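You operate a simulated robot arm through the tools that you are given. There is no shell and no other tool. Be economical: measure what you need, move in short steps, check, and stop when the job is done.

Carry out the task below with a simulated two-armed robot. There is one attempt and no reset: what you move stays moved.

## Task
Put a pinch of pepper and a pinch of salt on the teal plate.
Fine: on the orange placemat; stand the mill on the plate and hold it while you twist; each back in its own well. Set down upright: blue pepper mill.

Only the result counts: the job must be done as asked and must still hold three seconds after the hand-in. Knocking over, shifting, dropping, spilling or breaking anything else fails it.

## Robot
Two 7-joint arms with two-finger grippers on one trunk, on a base that drives. Base frame: it is fixed to the floor where the robot stands at the start and does not move with it; the origin is under the middle of the robot, x ahead of it, y to its left, z up; the surface under the hand at the start is at about z = 750. Units: mm, degrees, N and s.
The left shoulder is at the start at [24, 215, 1131], the right one opposite. With the tool pointing down near the work surface each hand reaches from about 100 to 760 mm from the robot's upright axis, wherever it stands, measured 20 degrees to its own side. Places, roughly: cruet pepper well [700, 0, 800]; cruet salt well [700, 100, 800]; cruet tray [600, 0, 800]; orange placemat top [500, 0, 800]; pepper mill top [700, 0, 900]; plate [500, -600, 800]. Payload 2.2 kg a hand.
The tool frame of a hand sits at the grasp point between the pads (the TCP): z along the fingers, y along the line on which they close. The tips reach 19 mm beyond it. Largest opening 116 mm; the body of the gripper starts 70 mm behind the TCP.
Orientation is that of the tool frame in the base frame, as a unit quaternion [x, y, z, w]. With the fingers straight down and closing along the base's y, the tool's x points along the base's -x, its y along +y and its z along -z.

## Interface
- The arms move only by the tool play_rows. It takes "left_rows", "right_rows" or both (then of equal length, played together; a hand with none holds still); each is a list that holds one entry, the list of rows, each a list of 7 numbers: the turn, a rotation vector about the tool's x, y, z in rad, then the shift along the tool's x, y, z in cm, then the finger opening in cm, from 0 to 11.6. In form: [[[ax, ay, az, dx, dy, dz, grip], ...]]. A call has 1 to 8 rows; each row is the pose to reach, as a shift and turn from the pose commanded when the call began, along the tool's axes at that moment. Each row takes 0.2 s and may step no farther than 50 mm and 8.6 degrees from the row before; otherwise, or with a gripper value out of range, the whole call is refused. Where a pose cannot be reached the arm comes as near as it can. A force on the tool above 80 N (or 10 N above the force at the start of the call, whichever is more), or a blocked arm, ends the call early, and 0.2 s more pass. The fingers move at their own pace and stop on an object; they squeeze with about 27 N. The grip force told is the motor's: it shows also when the fingers shut on nothing. Time passes only in rows, and 0.2 s behind the last, so rows that repeat a pose let the fingers close. It gives the time, the measured TCP pose, the force on the tool (base axes), the opening and the grip force at its end, in the units of the frame above (readings bear some noise), with the torque about the TCP (base axes, N m) and any sound that the robot's microphone picked up, and new pictures: "views" is both (left out), scene, wrist or none (wrist: the cameras of the hands that moved).
- Cameras (640 x 400 px; columns grow to the right, rows downward): "scene" is now at [138.2, -31.4, 1298.5]; the picture's right is [-0.21, -0.98, 0.00], its down [-0.54, 0.12, -0.83] and it looks along [0.81, -0.18, -0.55] (base axes); focal length 237 px, centre (320, 200). "left" rides on the left gripper at [69, 15, -96] in its tool frame; the picture's right is [-0.21, 0.98, 0.00], its down [-0.76, -0.17, -0.63] and it looks along [-0.62, -0.14, 0.77] (tool axes); focal length 251 px, centre (320, 200). "right" rides on the right gripper at [69, -15, -97] in its tool frame; the picture's right is [0.21, 0.98, 0.00], its down [-0.76, 0.17, -0.63] and it looks along [-0.62, 0.14, 0.77] (tool axes); focal length 251 px, centre (320, 200). There is no depth. A picture from a camera that has moved, and an enlarged one, comes with that camera's place and axes in the base frame and with its lens. The place of the scene camera against the robot may be out by one fixed shift of up to 18 mm in any direction.
- lift_body(by): slides the trunk up (or, below 0, down) by that many mm; the arms and the scene camera ride with it, the base frame stays. It gives what a move gives, with no picture.
- steer(legs): drives the robot by 1 to 6 legs, each [ahead, left, turn to the left] in mm, mm and degrees, along the robot's own axes; the way and the turn of a leg run together, so that a leg with both is an arc; at most 1500 mm and 180 degrees a leg. The arms and the cameras ride along, it lands a little off, and it stops where it bumps. It gives what a move gives, and a new picture of the scene camera.
- aim_head(pan, tilt): turns the head with the scene camera to pan (to the left, within 80 degrees either way) and tilt (down, from -29 to 69), counted from straight ahead of the robot. It gives what a move gives, and a new picture of the scene camera.
- enlarge(camera, box): a new picture of the part [left, top, right, bottom] of that camera's present view, enlarged. No time passes.
- close_job(): hands the job in; it is judged then, once.

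Go step by step. Nothing tells you exact positions but the pictures and the camera data: compare them with the known pose of the tool, close in by small moves and look again before you grip or let go. The budget is 120 turns and 260 pictures, counting those below and the enlarged ones. Unless the task says otherwise, let go and move clear before handing in, and close with one line.

The tools are called after "Request:" as name(argument=value, ...) on one line, values as JSON. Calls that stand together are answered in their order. play_rows: Moves the arms, as the interface text tells. Its arguments: {"type":"object","properties":{"left_rows":{"type":"array"},"right_rows":{"type":"array"},"views":{"type":"string","enum":["both","scene","wrist","none"]}},"required":[]} The other tools are called the same way: lift_body (by) slides the trunk up or down; steer (legs) drives the base; aim_head (pan, tilt) turns the head that bears the scene camera; enlarge (camera, box) takes an enlarged picture of a part of a camera's view; close_job () hands the job in.

At the start:

```text
time: 0.0
left_tcp_pos: [543.9, 109.1, 1179.7]
left_ee_rot: [0.001, 1.0, 0.001, -0.001]
left_wrist_force: [0.3, -0.1, -0.9]
left_ft_torque: [-0.01, -0.01, 0.0]
left_gripper_width: 116.1
left_grasp_force: 0.1
right_tcp_pos: [467.1, -285.4, 1157.9]
right_ee_rot: [0.0, 1.0, 0.0, -0.001]
right_wrist_force: [-0.7, -0.8, 0.0]
right_ft_torque: [-0.03, 0.01, 0.02]
right_gripper_width: 116.0
right_grasp_force: 0.0
trunk travel left (down, up): [-275.0, 215.0]
robot x, y, heading: [-2.3, -2.1, 0.2]
head pan, tilt: [-12.4, 33.4]
```

scene: 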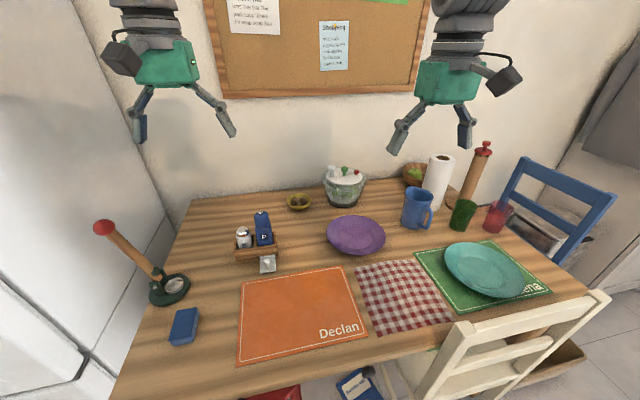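
right: 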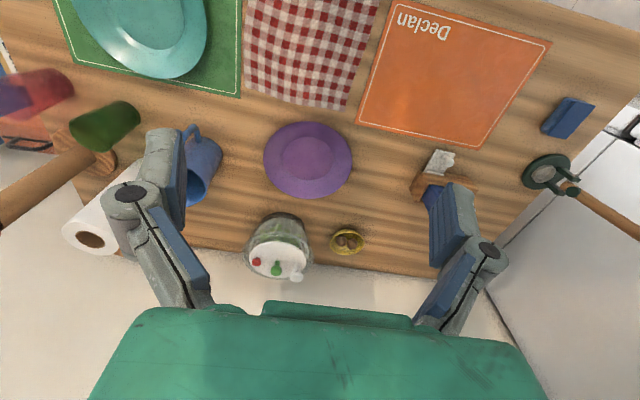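
left: 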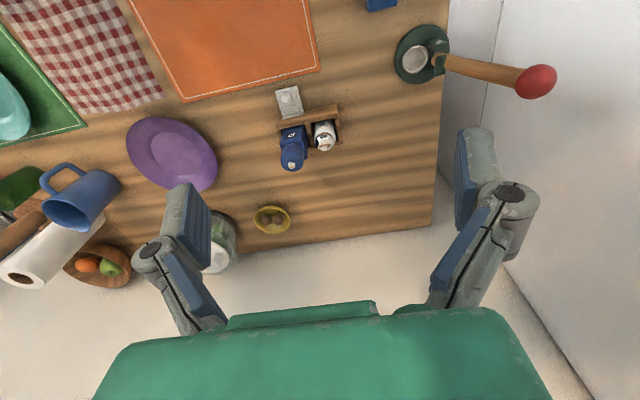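

I see the cruet with the blue mill and a shaker ahead to the left, the orange placemat in front of it, and the teal plate on the green placemat to the right. I'll look closer first.

Request:
enlarge(camera="scene", box=[210, 190, 310, 290])

Request:
enlarge(camera="left", box=[240, 70, 380, 190])

Request:
enlarge(camera="scene", box=[400, 220, 580, 330])

Request:
enlarge(camera="scene", box=[200, 0, 420, 90])

```text
4.00 times, centred on (260, 240) of scene
camera zoom: at [138.2, -31.4, 1298.5], right [-0.21, -0.98, 0.0], down [-0.54, 0.12, -0.83], along [0.81, -0.18, -0.55], focal length 947 px, centre (560, 40)
```

zoom: 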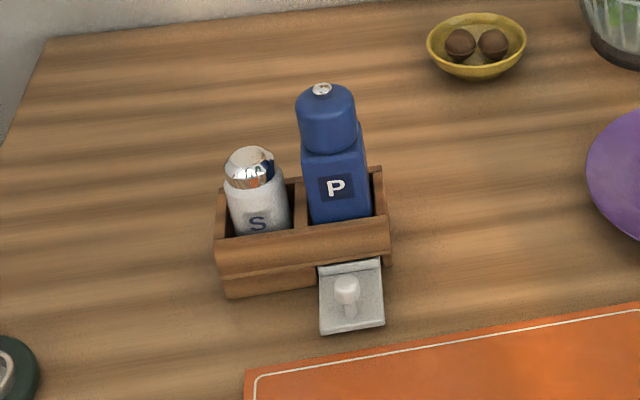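

```text
3.33 times, centred on (310, 130) of left
camera zoom: at [475.6, 122.6, 1276.5], right [0.21, 0.98, 0.0], down [0.76, -0.17, 0.63], along [0.62, -0.14, -0.78], focal length 838 px, centre (353, 433)
```

zoom: 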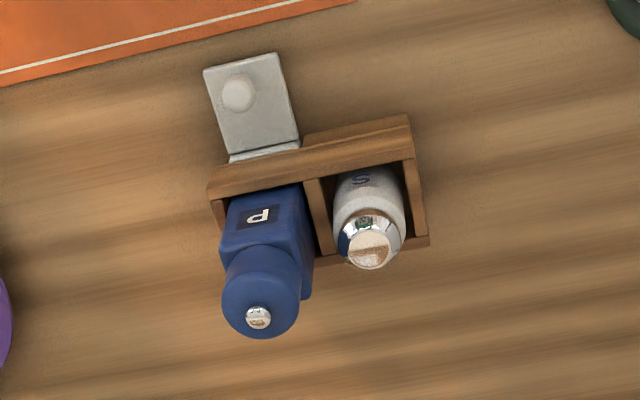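

```text
3.56 times, centred on (490, 275) of scene
camera zoom: at [138.2, -31.4, 1298.5], right [-0.21, -0.98, 0.0], down [-0.54, 0.12, -0.83], along [0.81, -0.18, -0.55], focal length 842 px, centre (-284, -67)
```

zoom: 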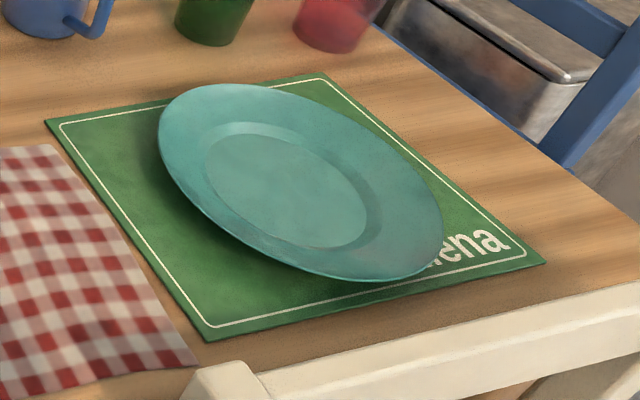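

```text
2.91 times, centred on (310, 45) of scene
camera zoom: at [138.2, -31.4, 1298.5], right [-0.21, -0.98, 0.0], down [-0.54, 0.12, -0.83], along [0.81, -0.18, -0.55], focal length 689 px, centre (349, 651)
```

zoom: 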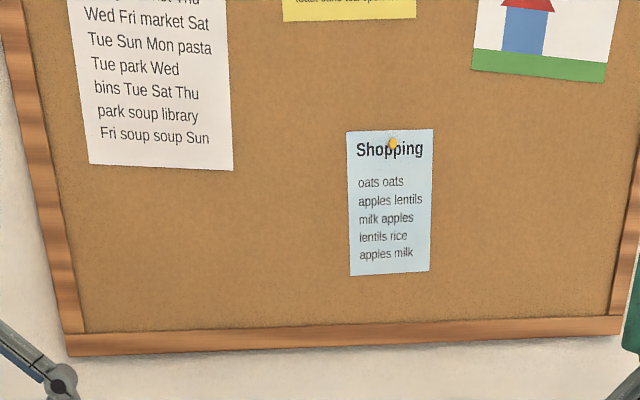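

I take the cruet to be near (698, 50) and the plate near (475, -570). Both hands now move closer for a detailed look at each.

Request:
play_rows(left_rows=[[[0, 0, 0, -0.6, -0.4, 2.75, 11.6], [0, 0, 0, -1.2, -0.85, 5.5, 11.6], [0, 0, 0, -1.7, -1.3, 8.25, 11.6], [0, 0, 0, -2.3, -1.7, 11, 11.6], [0, 0, 0, -2.9, -2.1, 13.75, 11.6], [0, 0, 0, -3.5, -2.5, 16.5, 11.6], [0, 0, 0, -4, -3, 19.25, 11.6], [0, 0, 0, -4.6, -3.4, 22, 11.6]]], right_rows=[[[0, 0, 0, 0.8, -3.4, 2.2, 11.6], [0, 0, 0, 1.7, -6.9, 4.5, 11.6], [0, 0, 0, 2.5, -10.3, 6.7, 11.6], [0, 0, 0, 3.3, -13.7, 8.9, 11.6], [0, 0, 0, 4.2, -17.2, 11.1, 11.6], [0, 0, 0, 5, -20.6, 13.4, 11.6], [0, 0, 0, 5.9, -24, 15.6, 11.6], [0, 0, 0, 6.7, -27.5, 17.8, 11.6]]])

```text
time: 1.8
left_tcp_pos: [588.6, 72.6, 961.4]
left_ee_rot: [-0.001, 1.0, 0.002, 0.0]
left_wrist_force: [0.4, 0.6, -0.1]
left_ft_torque: [0.06, 0.02, 0.05]
left_gripper_width: 115.8
left_grasp_force: 0.0
right_tcp_pos: [398.9, -562.2, 978.7]
right_ee_rot: [0.001, 1.0, 0.001, 0.001]
right_wrist_force: [0.3, -0.7, -0.3]
right_ft_torque: [0.05, 0.01, -0.01]
right_gripper_width: 116.1
right_grasp_force: 0.0
trunk travel left (down, up): [-275.0, 215.0]
robot x, y, heading: [0.6, -2.7, -0.1]
head pan, tilt: [-12.4, 33.4]
camera scene: at [140.2, -37.3, 1298.1], right [-0.21, -0.98, 0.0], down [-0.54, 0.12, -0.83], along [0.81, -0.18, -0.56], focal length 237 px, centre (320, 200)
camera right: at [329.6, -577.5, 1073.7], right [-0.22, 0.98, 0.0], down [0.76, 0.16, 0.63], along [0.62, 0.14, -0.77], focal length 251 px, centre (320, 200)
camera left: at [519.5, 85.7, 1057.2], right [0.21, 0.98, 0.0], down [0.76, -0.17, 0.63], along [0.62, -0.13, -0.77], focal length 251 px, centre (320, 200)
```

scene: 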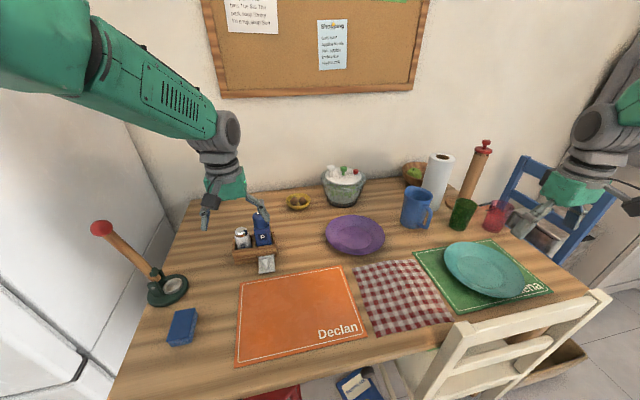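
right: 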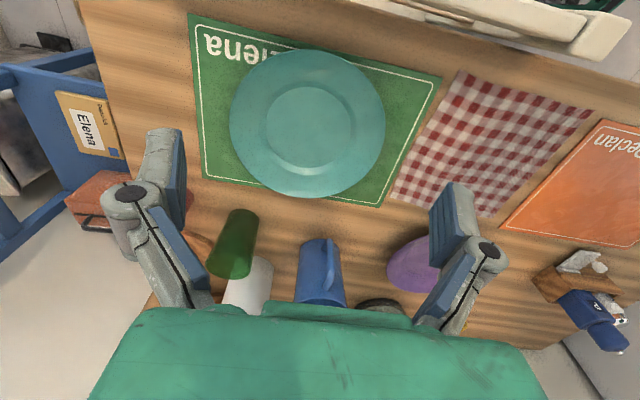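
left: 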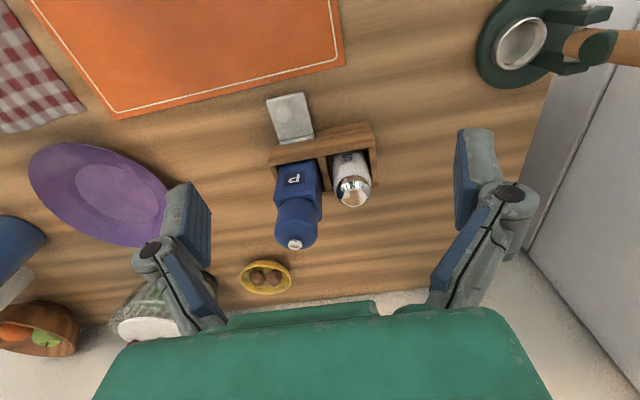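

The plate is about 200 mm across, centred near (460, -565). I'll look more closely at the cruet's details, the mat and the plate rim.

Request:
enlarge(camera="left", box=[250, 80, 390, 260])

Request:
enlarge(camera="right", box=[180, 10, 450, 220])

Request:
enlarge(camera="scene", box=[215, 195, 305, 285])

```text
2.22 times, centred on (320, 170) of left
camera zoom: at [519.5, 85.7, 1057.2], right [0.21, 0.98, 0.0], down [0.76, -0.17, 0.63], along [0.62, -0.13, -0.77], focal length 559 px, centre (320, 267)
```

zoom: 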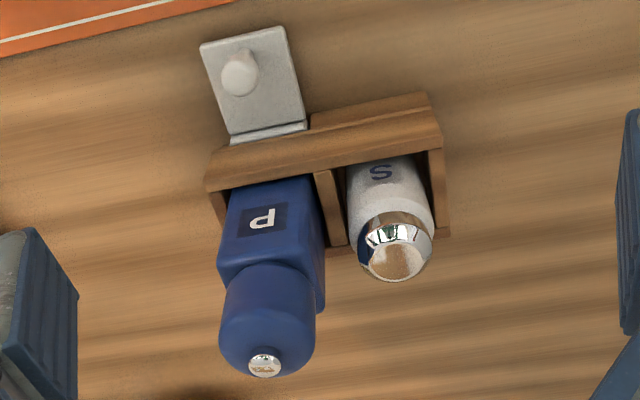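

```text
1.90 times, centred on (315, 115) of right
camera zoom: at [329.6, -577.5, 1073.7], right [-0.22, 0.98, 0.0], down [0.76, 0.16, 0.63], along [0.62, 0.14, -0.77], focal length 479 px, centre (330, 362)
```

zoom: 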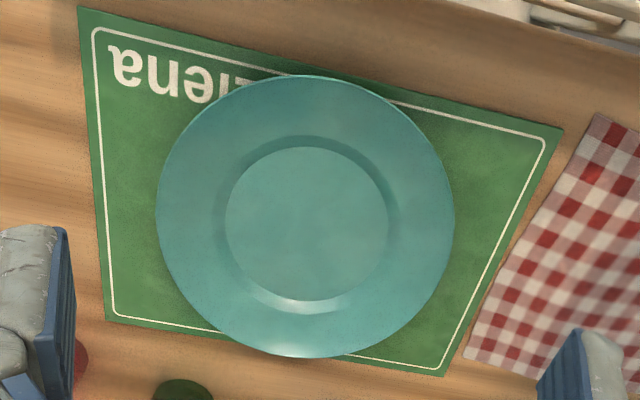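

```text
4.44 times, centred on (260, 240) of scene
camera zoom: at [140.2, -37.3, 1298.1], right [-0.21, -0.98, 0.0], down [-0.54, 0.12, -0.83], along [0.81, -0.18, -0.56], focal length 1053 px, centre (587, 22)
```

zoom: 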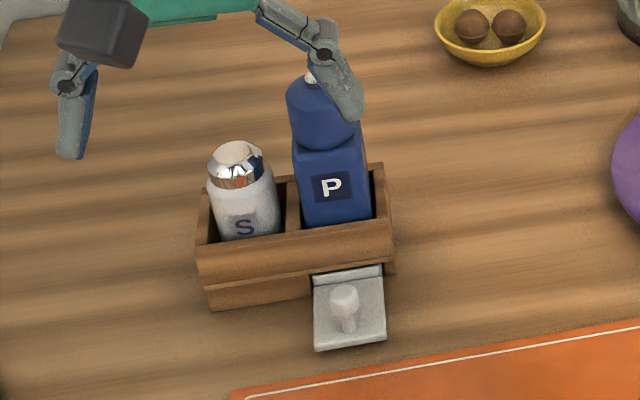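

The mill's top is near (685, 27, 906) and the salt's top near (685, 86, 857). I'll bring the right hand to the plate's left side, tilted, to judge the rim from the side.

Request:
play_rows(right_rows=[[[0.131, 0, 0, -0.8, 3, 1.0, 10], [0.262, 0, 0, -1.5, 6, 2.5, 8], [0.393, 0, 0, -2.3, 9, 4, 6], [0.524, 0, 0, -3.0, 12, 6, 5], [0.654, 0, 0, -3.8, 14, 8, 4], [0.785, 0, 0, -4.6, 15.5, 10, 4], [0.916, 0, 0, -5.3, 16.5, 11.5, 4], [1.047, 0, 0, -6.1, 17.2, 12.9, 4]]])

```text
time: 3.6
left_tcp_pos: [587.8, 74.1, 961.2]
left_ee_rot: [0.0, 1.0, 0.0, -0.001]
left_wrist_force: [-0.6, 0.0, -1.1]
left_ft_torque: [0.03, 0.0, 0.05]
left_gripper_width: 116.1
left_grasp_force: 0.0
right_tcp_pos: [459.3, -389.5, 849.1]
right_ee_rot: [0.001, 0.866, -0.5, -0.001]
right_wrist_force: [-0.9, 0.2, 0.0]
right_ft_torque: [-0.01, 0.06, -0.03]
right_gripper_width: 39.8
right_grasp_force: 0.1
trunk travel left (down, up): [-275.0, 215.0]
robot x, y, heading: [-2.8, -0.5, -0.2]
head pan, tilt: [-12.4, 33.4]
camera scene: at [140.5, -30.8, 1298.2], right [-0.21, -0.98, 0.0], down [-0.54, 0.12, -0.83], along [0.81, -0.18, -0.56], focal length 237 px, centre (320, 200)
camera right: at [389.2, -312.1, 910.5], right [-0.21, 0.49, -0.85], down [0.76, 0.63, 0.17], along [0.62, -0.61, -0.5], focal length 251 px, centre (320, 200)
```

scene: 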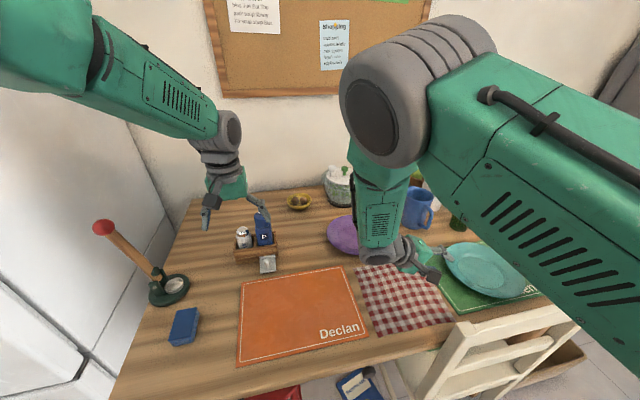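
right: 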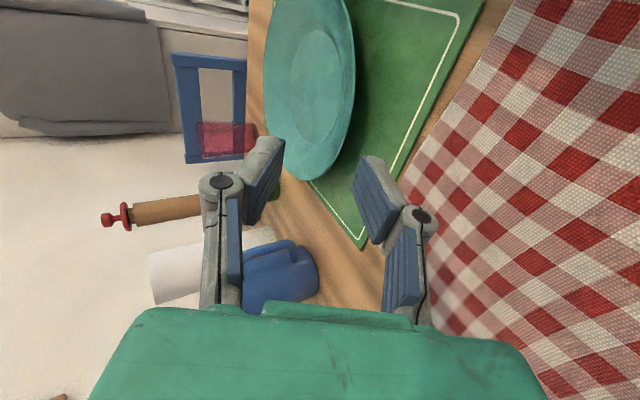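

I can see the rim side-on; enlarging to judge its height.

Request:
enlarge(camera="right", box=[240, 0, 420, 200])

```text
2.00 times, centred on (330, 100) of right
camera zoom: at [389.2, -312.1, 910.5], right [-0.21, 0.49, -0.85], down [0.76, 0.63, 0.17], along [0.62, -0.61, -0.5], focal length 503 px, centre (300, 400)
```

zoom: 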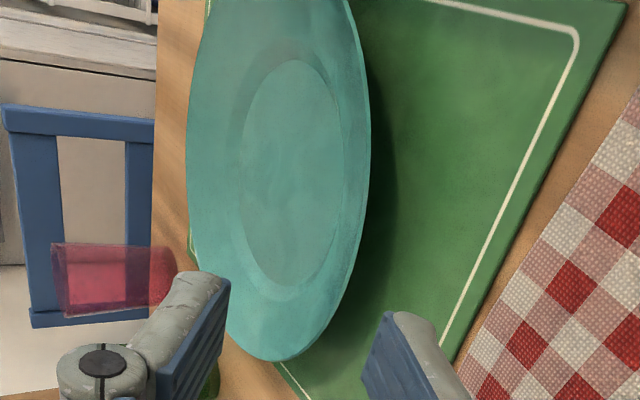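

The rim edge stands at about z = 779 with radius ~96 and centre (452, -565). I'll move in line with the rim slope to about 40 mm short of it, with a small opening.

Request:
play_rows(right_rows=[[[0, 0, 0, 0.34, 1.1, 3.1, 1.8], [0, 0, 0, 0.68, 2.27, 6.29, 1.8], [0, 0, 0, 0.68, 2.27, 6.29, 1.8]]])

Request:
enlarge(camera="right", box=[220, 40, 420, 240])

Request:
enlarge(camera="scene", box=[390, 220, 530, 310])

```text
time: 4.4
left_tcp_pos: [587.3, 73.4, 962.9]
left_ee_rot: [0.0, 1.0, 0.0, 0.0]
left_wrist_force: [-0.6, -0.1, 0.2]
left_ft_torque: [0.04, -0.01, 0.01]
left_gripper_width: 116.0
left_grasp_force: 0.1
right_tcp_pos: [452.3, -431.4, 798.6]
right_ee_rot: [0.0, 0.866, -0.5, 0.001]
right_wrist_force: [-0.8, 0.3, 0.7]
right_ft_torque: [0.03, -0.03, -0.02]
right_gripper_width: 18.0
right_grasp_force: 0.1
trunk travel left (down, up): [-275.0, 215.0]
robot x, y, heading: [0.7, 4.0, -0.1]
head pan, tilt: [-12.4, 33.4]
camera scene: at [139.1, -31.8, 1298.5], right [-0.21, -0.98, 0.0], down [-0.54, 0.12, -0.83], along [0.81, -0.18, -0.55], focal length 237 px, centre (320, 200)
camera right: at [382.2, -354.9, 859.5], right [-0.21, 0.49, -0.85], down [0.76, 0.63, 0.17], along [0.62, -0.6, -0.5], focal length 251 px, centre (320, 200)
```

scene: 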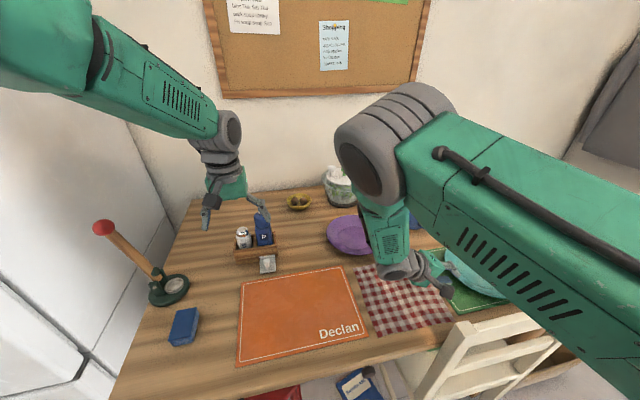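
right: 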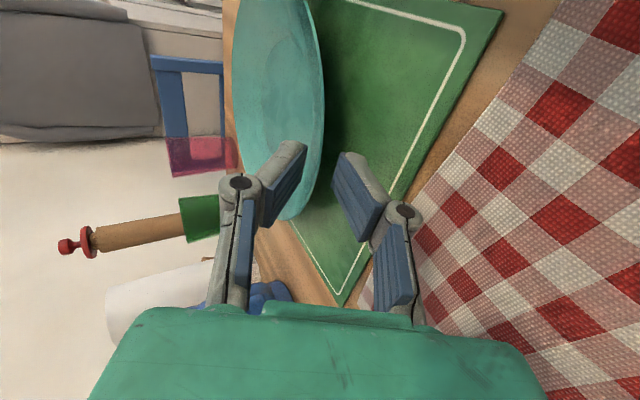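

```text
2.00 times, centred on (320, 140) of right
camera zoom: at [382.2, -354.9, 859.5], right [-0.21, 0.49, -0.85], down [0.76, 0.63, 0.17], along [0.62, -0.6, -0.5], focal length 503 px, centre (320, 320)
```

zoom: 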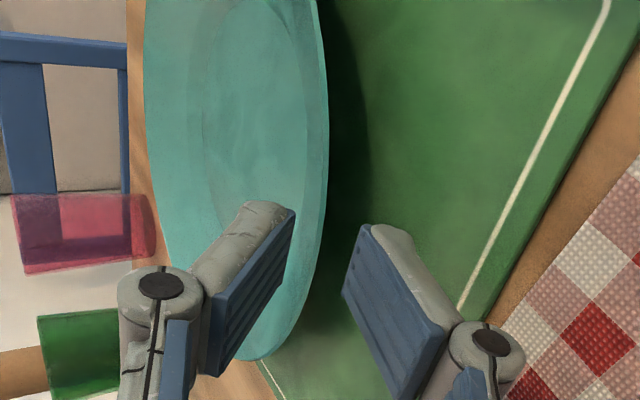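

```text
4.44 times, centred on (460, 265) of scene
camera zoom: at [139.1, -31.8, 1298.5], right [-0.21, -0.98, 0.0], down [-0.54, 0.12, -0.83], along [0.81, -0.18, -0.55], focal length 1053 px, centre (-302, -89)
```

zoom: 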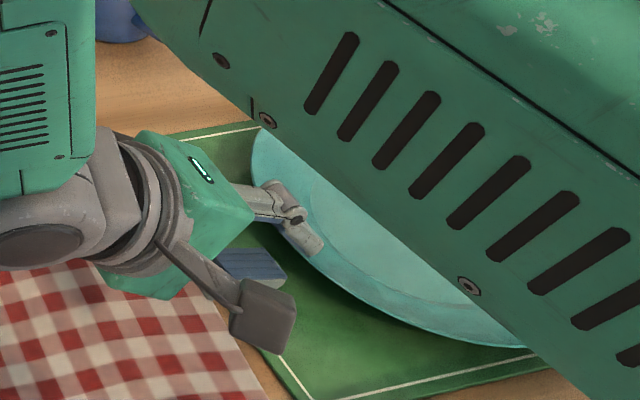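

The tool axis runs to the rim edge about 42 mm ahead, well aligned. I'll go in 28 mm, then check.

Request:
play_rows(right_rows=[[[0, 0, 0, 0, -0.15, 1.4, 1.8], [0, 0, 0, 0, -0.15, 2.8, 1.8]]], views="wrist")

Request:
enlarge(camera="right", box=[230, 60, 410, 240])

```text
time: 5.0
left_tcp_pos: [587.4, 73.8, 962.4]
left_ee_rot: [0.0, 1.0, 0.001, 0.001]
left_wrist_force: [-0.2, 0.1, 0.3]
left_ft_torque: [-0.02, 0.05, 0.0]
left_gripper_width: 116.1
left_grasp_force: 0.0
right_tcp_pos: [452.1, -456.0, 787.5]
right_ee_rot: [0.0, 0.867, -0.499, 0.001]
right_wrist_force: [-0.3, 0.4, -0.3]
right_ft_torque: [0.0, -0.03, 0.01]
right_gripper_width: 17.7
right_grasp_force: 0.1
trunk travel left (down, up): [-275.0, 215.0]
robot x, y, heading: [-1.9, -1.8, -0.1]
head pan, tilt: [-12.4, 33.4]
camera right: at [382.9, -379.7, 847.2], right [-0.21, 0.49, -0.85], down [0.76, 0.63, 0.17], along [0.62, -0.6, -0.5], focal length 251 px, centre (320, 200)
```

right: 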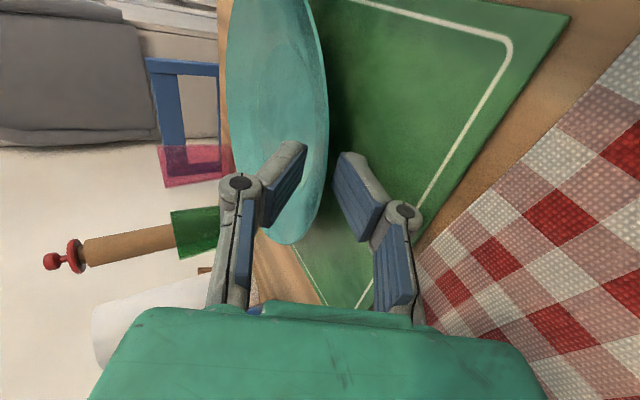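

```text
2.22 times, centred on (320, 150) of right
camera zoom: at [382.9, -379.7, 847.2], right [-0.21, 0.49, -0.85], down [0.76, 0.63, 0.17], along [0.62, -0.6, -0.5], focal length 559 px, centre (320, 311)
```

zoom: 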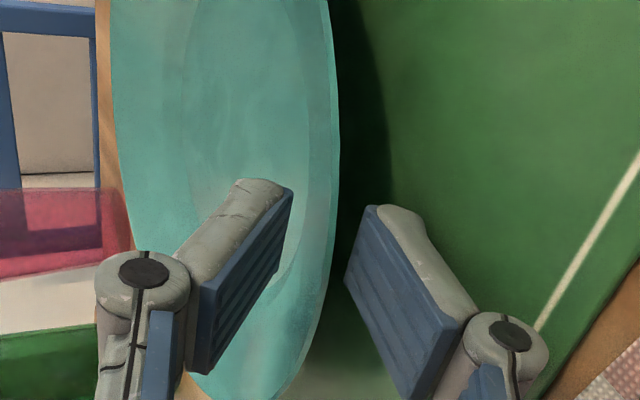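

The rim sits about 3 mm below the tool axis and between the fingers. I'll advance 12 mm more with a slight lowering, then close.

Request:
play_rows(right_rows=[[[0, 0, 0, 0, 0.1, 0.6, 1.8], [0, 0, 0, 0, 0.1, 1.2, 1.8]]], views="wrist")

Request:
enlarge(camera="right", box=[230, 60, 410, 240])

```text
time: 5.6
left_tcp_pos: [587.1, 73.6, 962.0]
left_ee_rot: [0.0, 1.0, 0.001, 0.001]
left_wrist_force: [0.1, -1.4, 0.7]
left_ft_torque: [0.0, 0.04, 0.02]
left_gripper_width: 116.0
left_grasp_force: 0.1
right_tcp_pos: [453.2, -466.0, 780.1]
right_ee_rot: [0.0, 0.866, -0.499, 0.001]
right_wrist_force: [-0.7, -0.3, -0.2]
right_ft_torque: [0.0, 0.0, 0.02]
right_gripper_width: 17.9
right_grasp_force: 0.0
trunk travel left (down, up): [-275.0, 215.0]
robot x, y, heading: [-2.9, 1.8, 0.1]
head pan, tilt: [-12.4, 33.4]
camera right: at [382.1, -389.8, 840.8], right [-0.21, 0.49, -0.85], down [0.76, 0.63, 0.17], along [0.62, -0.6, -0.5], focal length 251 px, centre (320, 200)
```

right: 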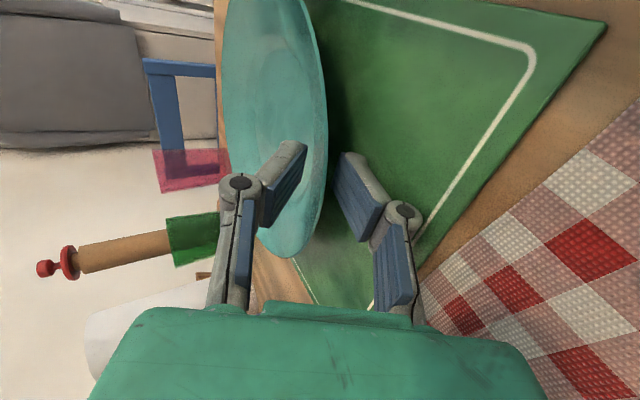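

```text
2.22 times, centred on (320, 150) of right
camera zoom: at [382.1, -389.8, 840.8], right [-0.21, 0.49, -0.85], down [0.76, 0.63, 0.17], along [0.62, -0.6, -0.5], focal length 559 px, centre (320, 311)
```

zoom: 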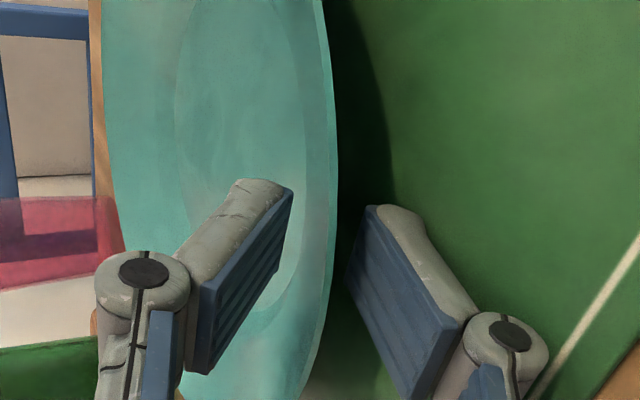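

The rim is between the pads, roughly 3 mm below axis. I'll lower a touch and close gently.

Request:
play_rows(right_rows=[[[0, 0, 0, 0, 0.12, 0.2, 1.4], [0, 0, 0, 0, 0.2, 0.2, 1.0], [0, 0, 0, 0, 0.2, 0.2, 0.6], [0, 0, 0, 0, 0.2, 0.2, 0], [0, 0, 0, 0, 0.2, 0.2, 0], [0, 0, 0, 0, 0.2, 0.2, 0]]], views="wrist")

Request:
enlarge(camera="right", box=[230, 60, 410, 240])

```text
time: 7.0
left_tcp_pos: [587.3, 73.6, 962.8]
left_ee_rot: [0.0, 1.0, 0.0, 0.0]
left_wrist_force: [0.4, -0.1, 0.5]
left_ft_torque: [0.0, 0.01, 0.02]
left_gripper_width: 116.1
left_grasp_force: 0.1
right_tcp_pos: [452.4, -465.9, 777.9]
right_ee_rot: [0.001, 0.866, -0.501, 0.001]
right_wrist_force: [-2.1, -0.8, 2.7]
right_ft_torque: [-0.04, 0.24, -0.08]
right_gripper_width: 5.9
right_grasp_force: 27.3
trunk travel left (down, up): [-275.0, 215.0]
robot x, y, heading: [4.2, 0.2, 0.2]
head pan, tilt: [-12.4, 33.4]
camera right: at [381.5, -389.7, 838.1], right [-0.21, 0.49, -0.85], down [0.76, 0.63, 0.17], along [0.62, -0.6, -0.5], focal length 251 px, centre (320, 200)
```

right: 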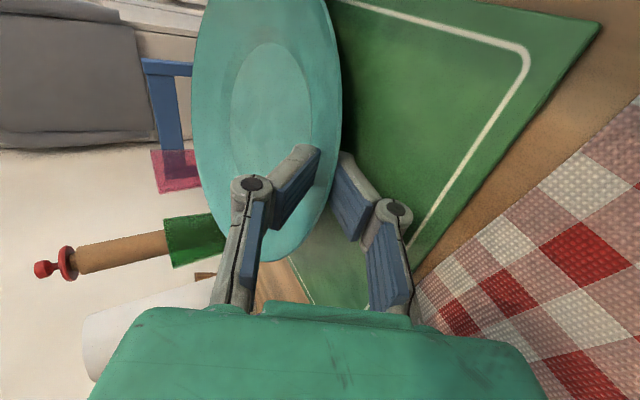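

```text
2.22 times, centred on (320, 150) of right
camera zoom: at [381.5, -389.7, 838.1], right [-0.21, 0.49, -0.85], down [0.76, 0.63, 0.17], along [0.62, -0.6, -0.5], focal length 559 px, centre (320, 311)
```

zoom: 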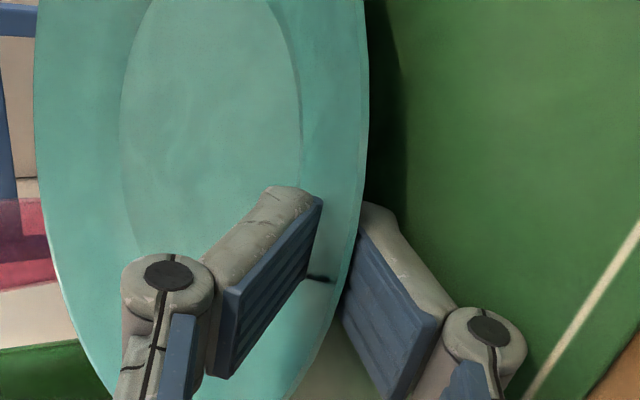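

The plate's rim is gripped (opening 5.9 mm), with the plate slightly tipped. I'll lift a bit and check that it holds.

Request:
play_rows(right_rows=[[[0, 0, 0, 0, -0.9, -0.5, 0], [0, 0, 0, 0, -1.7, -1.0, 0], [0, 0, 0, 0, -2.6, -1.5, 0], [0, 0, 0, 0, -3.5, -2.0, 0], [0, 0, 0, 0, -3.5, -2.0, 0]]], views="both")

```text
time: 8.2
left_tcp_pos: [586.5, 73.7, 959.7]
left_ee_rot: [-0.001, 1.0, 0.001, 0.001]
left_wrist_force: [-0.5, 0.2, 0.3]
left_ft_torque: [0.01, 0.01, 0.01]
left_gripper_width: 115.6
left_grasp_force: 0.0
right_tcp_pos: [451.2, -467.5, 816.6]
right_ee_rot: [0.0, 0.866, -0.5, 0.001]
right_wrist_force: [-0.6, 0.3, -2.3]
right_ft_torque: [0.1, 0.08, -0.03]
right_gripper_width: 6.2
right_grasp_force: 26.4
trunk travel left (down, up): [-275.0, 215.0]
robot x, y, heading: [-2.0, 3.4, 0.1]
head pan, tilt: [-12.4, 33.4]
camera scene: at [139.8, -31.9, 1298.3], right [-0.21, -0.98, 0.0], down [-0.54, 0.12, -0.83], along [0.81, -0.18, -0.56], focal length 237 px, centre (320, 200)
camera right: at [381.0, -390.9, 877.7], right [-0.21, 0.49, -0.85], down [0.76, 0.63, 0.17], along [0.62, -0.6, -0.51], focal length 251 px, centre (320, 200)
```

scene: 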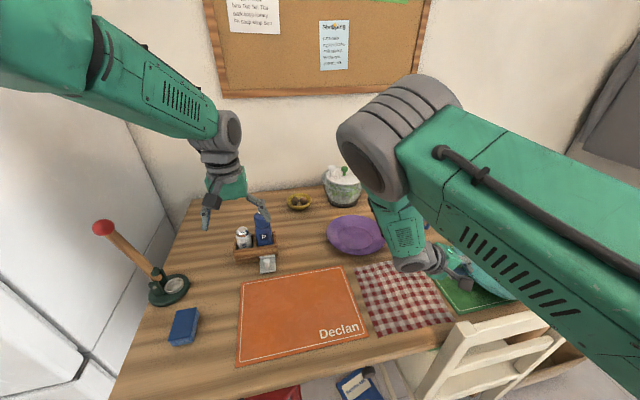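
right: 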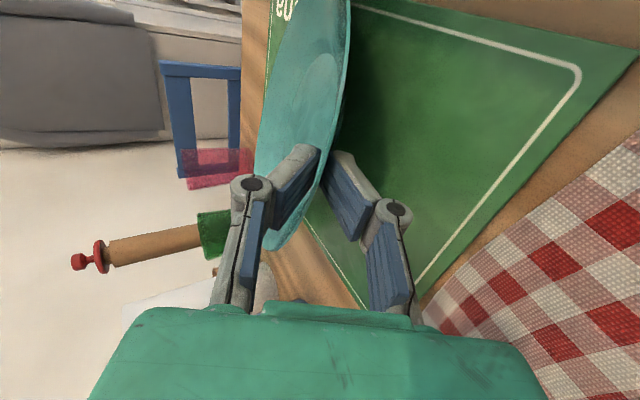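

It holds with only ~2.5 N. I'll lift further to see whether it is fully clear.

Request:
play_rows(right_rows=[[[0, 0, 0, 0, -1.7, -1.0, 0], [0, 0, 0, 0, -3.5, -2.0, 0], [0, 0, 0, 0, -5.2, -3.0, 0], [0, 0, 0, 0, -6.9, -4.0, 0], [0, 0, 0, 0, -8.6, -5.0, 0], [0, 0, 0, 0, -8.6, -5.0, 0]]], views="both")

```text
time: 9.6
left_tcp_pos: [588.1, 74.1, 961.9]
left_ee_rot: [0.0, 1.0, 0.0, 0.001]
left_wrist_force: [0.5, 0.1, 0.2]
left_ft_torque: [-0.04, -0.03, -0.04]
left_gripper_width: 116.3
left_grasp_force: 0.1
right_tcp_pos: [446.1, -473.1, 911.0]
right_ee_rot: [0.004, 0.868, -0.496, -0.008]
right_wrist_force: [-0.2, -0.1, -2.5]
right_ft_torque: [0.29, 0.02, 0.03]
right_gripper_width: 6.0
right_grasp_force: 27.2
trunk travel left (down, up): [-275.0, 215.0]
robot x, y, heading: [-3.0, 2.1, 0.0]
head pan, tilt: [-12.4, 33.4]
camera scene: at [140.1, -32.2, 1298.2], right [-0.21, -0.98, 0.0], down [-0.54, 0.12, -0.83], along [0.81, -0.18, -0.56], focal length 237 px, centre (320, 200)
camera right: at [378.0, -395.8, 973.3], right [-0.22, 0.5, -0.84], down [0.77, 0.62, 0.17], along [0.6, -0.61, -0.52], focal length 251 px, centre (320, 200)
```

scene: 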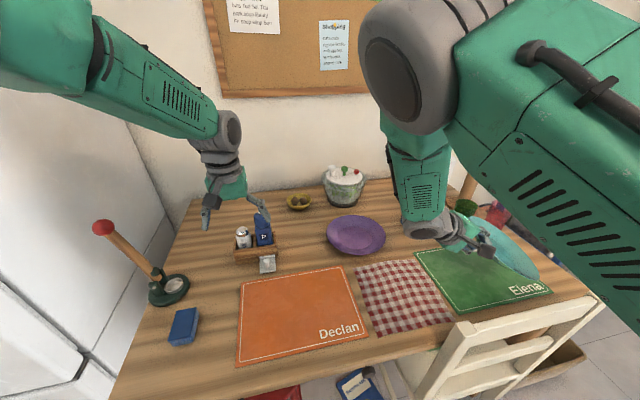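
right: 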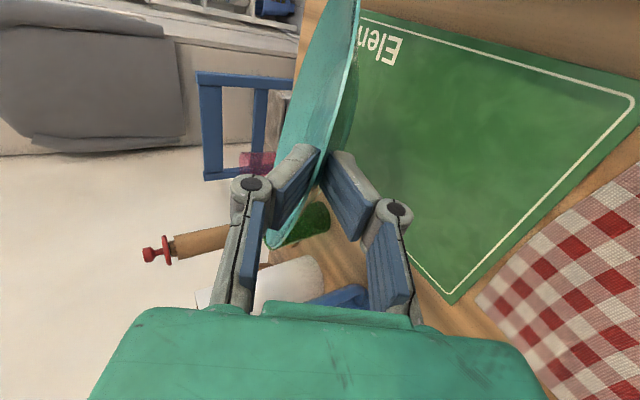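

The plate hangs securely. I'll carry it left toward the orange mat while yawing the hand, and raise the left hand out of the way.

Request:
play_rows(right_rows=[[[0, -0.113, -0.065, 0.5, 2.44, -4.22, 0], [0, -0.227, -0.131, 1.0, 4.88, -8.44, 0], [0, -0.34, -0.196, 1.5, 7.31, -12.67, 0], [0, -0.453, -0.262, 2.0, 9.75, -16.89, 0], [0, -0.567, -0.327, 2.5, 12.19, -21.11, 0], [0, -0.68, -0.393, 3.0, 14.63, -25.33, 0], [0, -0.793, -0.458, 3.5, 17.06, -29.55, 0], [0, -0.907, -0.524, 4.0, 19.5, -33.77, 0]]], left_rows=[[[0, 0, 0, 0.5, 0.4, -2.7, 11.6], [0, 0, 0, 1.0, 0.8, -5.4, 11.6], [0, 0, 0, 1.6, 1.3, -8.1, 11.6], [0, 0, 0, 2.1, 1.7, -10.9, 11.6], [0, 0, 0, 2.7, 2.2, -13.6, 11.6], [0, 0, 0, 3.2, 2.6, -16.3, 11.6], [0, 0, 0, 3.8, 3.0, -19, 11.6], [0, 0, 0, 4.3, 3.5, -21.8, 11.6]]], views="both")

```text
time: 10.5
left_tcp_pos: [565.0, 89.2, 1054.0]
left_ee_rot: [0.0, 1.0, 0.0, 0.003]
left_wrist_force: [0.4, 0.1, -0.2]
left_ft_torque: [0.0, -0.03, 0.03]
left_gripper_width: 115.8
left_grasp_force: 0.1
right_tcp_pos: [391.4, -320.6, 857.4]
right_ee_rot: [-0.201, 0.86, -0.468, 0.031]
right_wrist_force: [-0.8, -0.2, -3.3]
right_ft_torque: [0.26, 0.16, 0.0]
right_gripper_width: 6.0
right_grasp_force: 27.0
trunk travel left (down, up): [-275.0, 215.0]
robot x, y, heading: [-0.1, -2.5, -0.1]
head pan, tilt: [-12.4, 33.4]
stopped in row 4 (right hand): the arm was blocked; the commanded pose is now the measured one
camera scene: at [136.9, -29.5, 1298.7], right [-0.21, -0.98, 0.0], down [-0.54, 0.12, -0.83], along [0.81, -0.18, -0.55], focal length 237 px, centre (320, 200)
camera right: at [308.2, -276.8, 933.7], right [-0.51, 0.39, -0.77], down [0.49, 0.87, 0.12], along [0.71, -0.32, -0.63], focal length 251 px, centre (320, 200)
camera left: at [495.2, 104.6, 1149.6], right [0.21, 0.98, 0.0], down [0.75, -0.17, 0.64], along [0.62, -0.14, -0.77], focal length 251 px, centre (320, 200)
```

scene: 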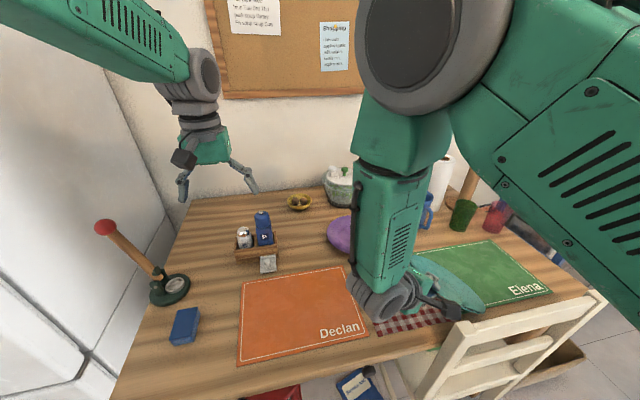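
right: 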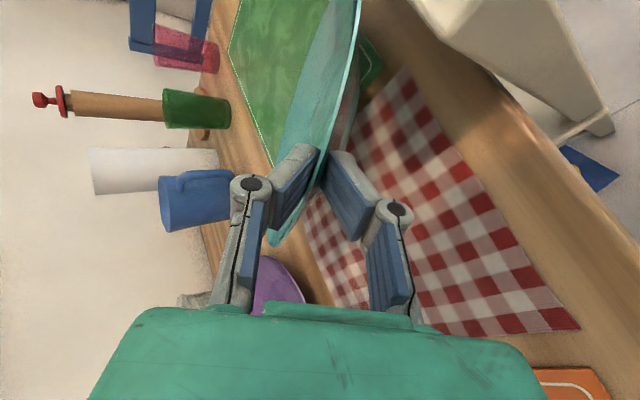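
left: 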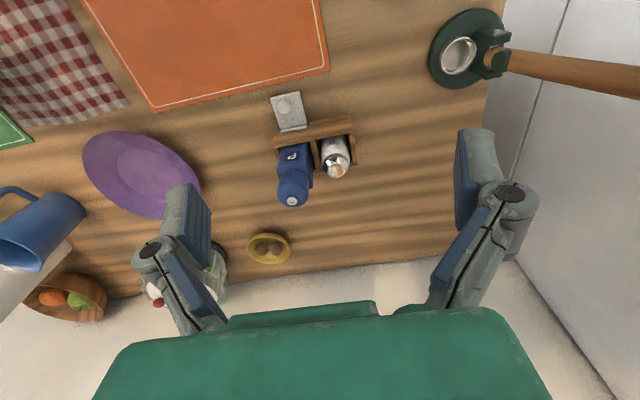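

The right arm got blocked mid-yaw, probably near a joint limit. I'll stop yawing and move the hand out and up in small steps.

Request:
play_rows(right_rows=[[[0, 0, 0, -2.36, -1.03, -2.03, 0], [0, 0, 0, -4.72, -2.07, -4.07, 0], [0, 0, 0, -7.08, -3.1, -6.1, 0], [0, 0, 0, -7.08, -3.1, -6.1, 0]]], views="scene")

```text
time: 11.7
left_tcp_pos: [561.7, 89.7, 1054.4]
left_ee_rot: [-0.001, 1.0, 0.0, 0.005]
left_wrist_force: [-0.4, 0.0, 0.2]
left_ft_torque: [0.02, -0.01, -0.03]
left_gripper_width: 115.7
left_grasp_force: 0.1
right_tcp_pos: [425.4, -271.3, 864.9]
right_ee_rot: [-0.21, 0.869, -0.448, -0.02]
right_wrist_force: [-1.1, -0.5, -3.6]
right_ft_torque: [0.25, 0.1, -0.01]
right_gripper_width: 5.9
right_grasp_force: 26.3
trunk travel left (down, up): [-275.0, 215.0]
robot x, y, heading: [0.4, -1.5, 0.1]
head pan, tilt: [-12.4, 33.4]
stopped in row 4 (right hand): the arm was blocked; the commanded pose is now the measured one
camera scene: at [138.9, -31.2, 1298.4], right [-0.21, -0.98, 0.0], down [-0.54, 0.12, -0.83], along [0.81, -0.18, -0.55], focal length 237 px, centre (320, 200)
```

scene: 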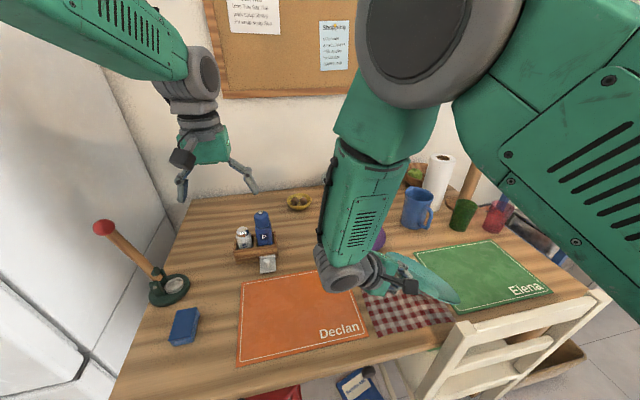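

The wrist bend seems to be the limit: as the hand goes left it must point forward rather than right. I'll back off slightly, rise and yaw in place.

Request:
play_rows(right_rows=[[[0, 0, 0, 1.2, -3.1, -0.6, 0], [0.027, -0.096, -0.075, 2.4, -6.15, -1.2, 0], [0.055, -0.192, -0.149, 2.4, -6.15, -1.2, 0], [0.083, -0.288, -0.224, 2.4, -6.15, -1.2, 0], [0.111, -0.384, -0.298, 2.4, -6.15, -1.2, 0], [0.139, -0.48, -0.373, 2.4, -6.15, -1.2, 0], [0.167, -0.576, -0.447, 2.4, -6.15, -1.2, 0], [0.195, -0.672, -0.522, 2.4, -6.15, -1.2, 0]]], views="scene")

```text
time: 12.4
left_tcp_pos: [560.5, 90.0, 1057.6]
left_ee_rot: [0.0, 1.0, 0.0, 0.006]
left_wrist_force: [-0.7, -0.4, 0.0]
left_ft_torque: [0.03, 0.0, 0.0]
left_gripper_width: 116.2
left_grasp_force: 0.1
right_tcp_pos: [373.9, -308.4, 855.6]
right_ee_rot: [-0.298, 0.859, -0.409, -0.072]
right_wrist_force: [-0.2, -0.6, -1.5]
right_ft_torque: [0.1, 0.01, -0.05]
right_gripper_width: 6.1
right_grasp_force: 26.9
trunk travel left (down, up): [-275.0, 215.0]
robot x, y, heading: [1.5, -0.7, -0.2]
head pan, tilt: [-12.4, 33.4]
stopped in row 3 (right hand): the arm was blocked; the commanded pose is now the measured one
camera scene: at [138.3, -31.2, 1298.5], right [-0.21, -0.98, 0.0], down [-0.54, 0.12, -0.83], along [0.81, -0.18, -0.55], focal length 237 px, centre (320, 200)
```

scene: 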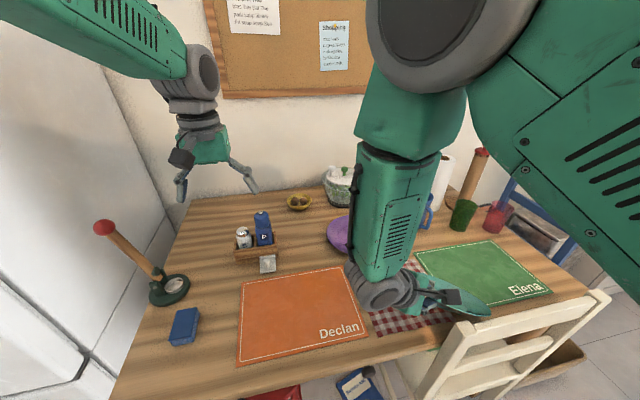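

The elbow is likely folded to its limit. Raising the trunk will give the arm room, so I'll do that and check.

Request:
lift_body(by=180)

Request:
enlarge(camera="right", box=[0, 0, 640, 400])

Request:
enlarge(camera="scene", box=[0, 0, 640, 400])

```text
time: 14.4
left_tcp_pos: [560.6, 89.0, 1236.5]
left_ee_rot: [0.0, 1.0, 0.0, 0.005]
left_wrist_force: [0.0, 0.1, 0.6]
left_ft_torque: [0.01, 0.0, -0.03]
left_gripper_width: 116.3
left_grasp_force: 0.1
right_tcp_pos: [376.1, -307.4, 1036.6]
right_ee_rot: [-0.298, 0.86, -0.409, -0.069]
right_wrist_force: [0.2, -0.7, -4.2]
right_ft_torque: [0.17, 0.09, 0.06]
right_gripper_width: 6.2
right_grasp_force: 26.7
trunk travel left (down, up): [-455.0, 35.0]
robot x, y, heading: [-3.1, 3.1, -0.2]
head pan, tilt: [-12.4, 33.4]
```

```text
1.00 times, centred on (320, 200) of right (not enlarged: the box is as wide or as high as the picture)
camera zoom: at [316.6, -273.2, 1135.0], right [-0.73, 0.38, -0.57], down [0.44, 0.9, 0.03], along [0.52, -0.23, -0.82], focal length 251 px, centre (320, 200)
```

zoom: 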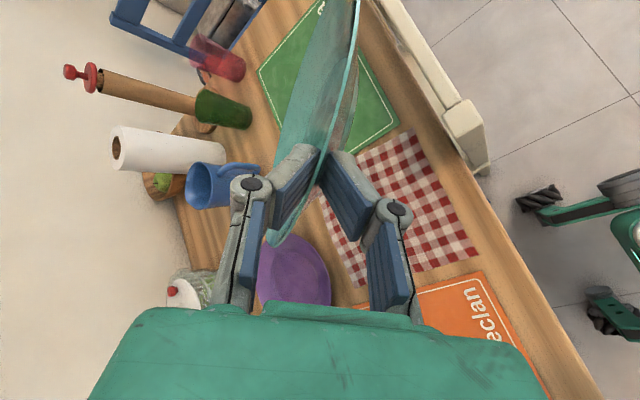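

```text
1.00 times, centred on (320, 200) of scene (not enlarged: the box is as wide or as high as the picture)
camera zoom: at [140.2, -31.0, 1478.3], right [-0.21, -0.98, 0.0], down [-0.54, 0.12, -0.83], along [0.81, -0.18, -0.55], focal length 237 px, centre (320, 200)
```

zoom: 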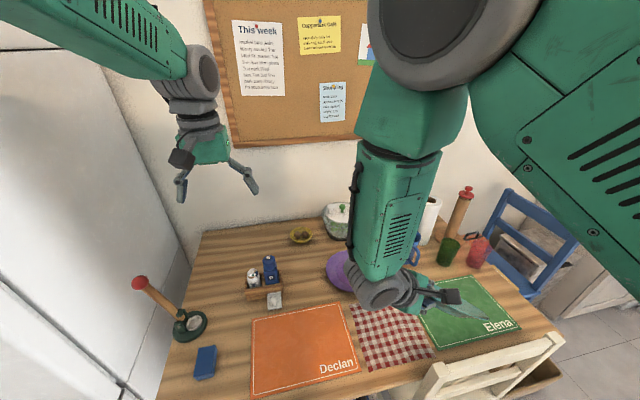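

With the trunk up there is room. I'll now yaw the hand toward pointing forward while extending it down and left.

Request:
play_rows(right_rows=[[[0.044, -0.081, -0.004, -1.5, 0.9, -0.28, 0], [0.087, -0.161, -0.009, -3.0, 1.8, -0.56, 0], [0.131, -0.242, -0.013, -4.5, 2.7, -0.84, 0], [0.174, -0.323, -0.017, -6.0, 3.6, -1.12, 0], [0.218, -0.403, -0.021, -7.5, 4.5, -1.4, 0], [0.261, -0.484, -0.026, -9.0, 5.4, -1.68, 0], [0.305, -0.564, -0.03, -10.5, 6.3, -1.96, 0], [0.348, -0.645, -0.034, -12.07, 7.25, -2.24, 0]]], views="both")

```text
time: 16.2
left_tcp_pos: [560.8, 89.7, 1236.8]
left_ee_rot: [-0.001, 1.0, 0.0, 0.006]
left_wrist_force: [-0.3, -0.2, 0.0]
left_ft_torque: [-0.02, 0.01, 0.01]
left_gripper_width: 115.8
left_grasp_force: 0.2
right_tcp_pos: [430.7, -197.7, 958.6]
right_ee_rot: [-0.44, 0.744, -0.435, 0.251]
right_wrist_force: [0.3, 1.1, -4.0]
right_ft_torque: [0.11, 0.26, -0.03]
right_gripper_width: 6.1
right_grasp_force: 26.9
trunk travel left (down, up): [-455.0, 35.0]
robot x, y, heading: [0.6, 0.8, 0.1]
head pan, tilt: [-12.4, 33.4]
camera scene: at [140.9, -30.3, 1478.3], right [-0.21, -0.98, 0.0], down [-0.54, 0.12, -0.83], along [0.81, -0.18, -0.56], focal length 237 px, centre (320, 200)
camera right: at [329.3, -219.3, 1019.0], right [-0.53, 0.04, -0.85], down [-0.18, 0.97, 0.16], along [0.83, 0.24, -0.51], focal length 251 px, centre (320, 200)
```

scene: 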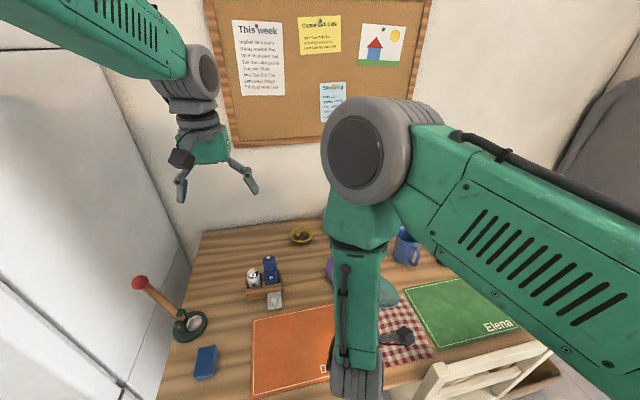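
right: 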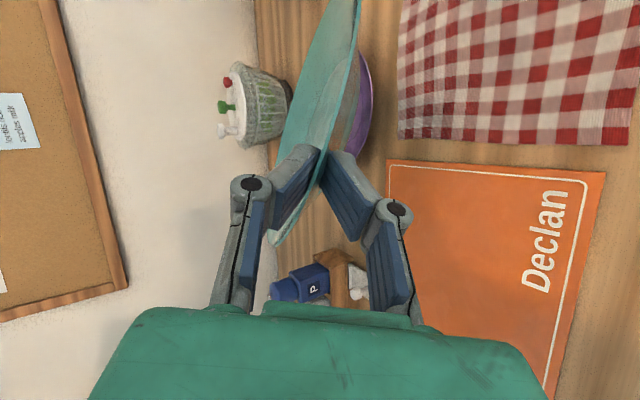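

The plate now points forward nicely. I'll check its tilt in an enlarged wrist view before carrying it over the mat.

Request:
enlarge(camera="right", box=[220, 0, 420, 260])

```text
1.54 times, centred on (320, 130) of right
camera zoom: at [329.3, -219.3, 1019.0], right [-0.53, 0.04, -0.85], down [-0.18, 0.97, 0.16], along [0.83, 0.24, -0.51], focal length 387 px, centre (320, 308)
```

zoom: 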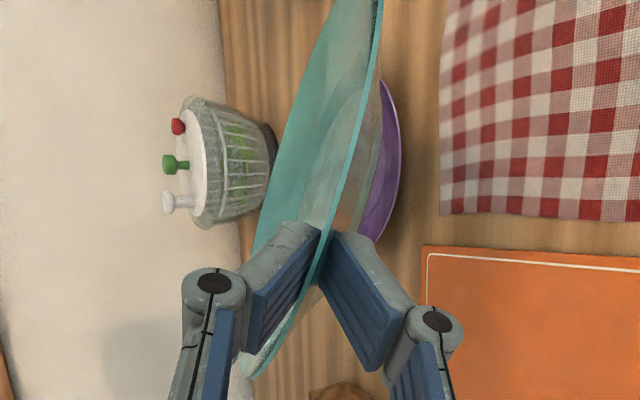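

The plate droops ~25° from level because the rim is flatter than the pads. I'll carry it to above the mat, and later let the far foot touch first and follow an arc down as it levels.

Request:
play_rows(right_rows=[[[0, 0, 0, -2.56, 1.96, -0.87, 0], [0, 0, 0, -5.12, 3.92, -1.73, 0], [0, 0, 0, -7.68, 5.88, -2.6, 0], [0, 0, 0, -10.24, 7.85, -3.47, 0], [0, 0, 0, -12.8, 9.81, -4.33, 0], [0, 0, 0, -15.36, 11.77, -5.2, 0], [0, 0, 0, -15.36, 11.77, -5.2, 0]]], views="both")

```text
time: 17.8
left_tcp_pos: [559.7, 91.2, 1236.7]
left_ee_rot: [0.0, 1.0, 0.0, 0.005]
left_wrist_force: [0.1, -0.8, 0.5]
left_ft_torque: [0.04, 0.01, 0.03]
left_gripper_width: 116.0
left_grasp_force: 0.1
right_tcp_pos: [414.1, -13.5, 883.2]
right_ee_rot: [-0.438, 0.745, -0.436, 0.25]
right_wrist_force: [1.2, -0.8, -3.3]
right_ft_torque: [0.09, 0.26, -0.01]
right_gripper_width: 6.1
right_grasp_force: 27.0
trunk travel left (down, up): [-455.0, 35.0]
robot x, y, heading: [1.7, 1.1, -0.1]
head pan, tilt: [-12.4, 33.4]
camera scene: at [140.2, -28.9, 1478.4], right [-0.21, -0.98, 0.0], down [-0.54, 0.12, -0.83], along [0.81, -0.18, -0.55], focal length 237 px, centre (320, 200)
camera right: at [313.5, -35.5, 943.8], right [-0.53, 0.04, -0.85], down [-0.18, 0.97, 0.16], along [0.83, 0.24, -0.51], focal length 251 px, centre (320, 200)
```

scene: 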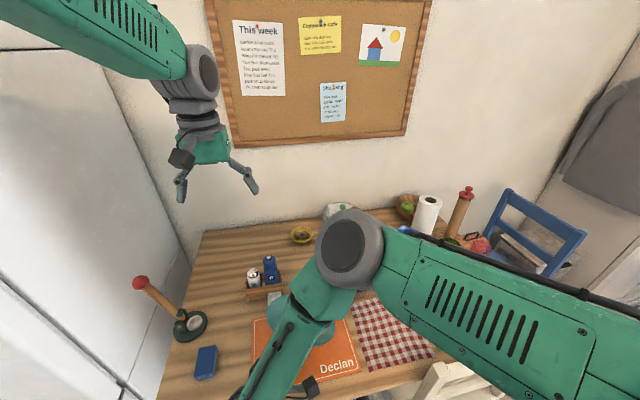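
right: 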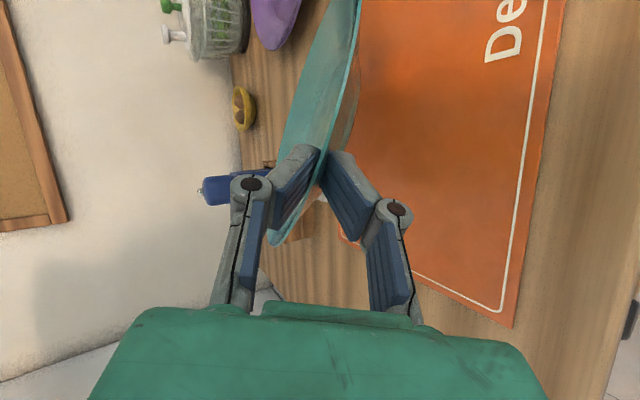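

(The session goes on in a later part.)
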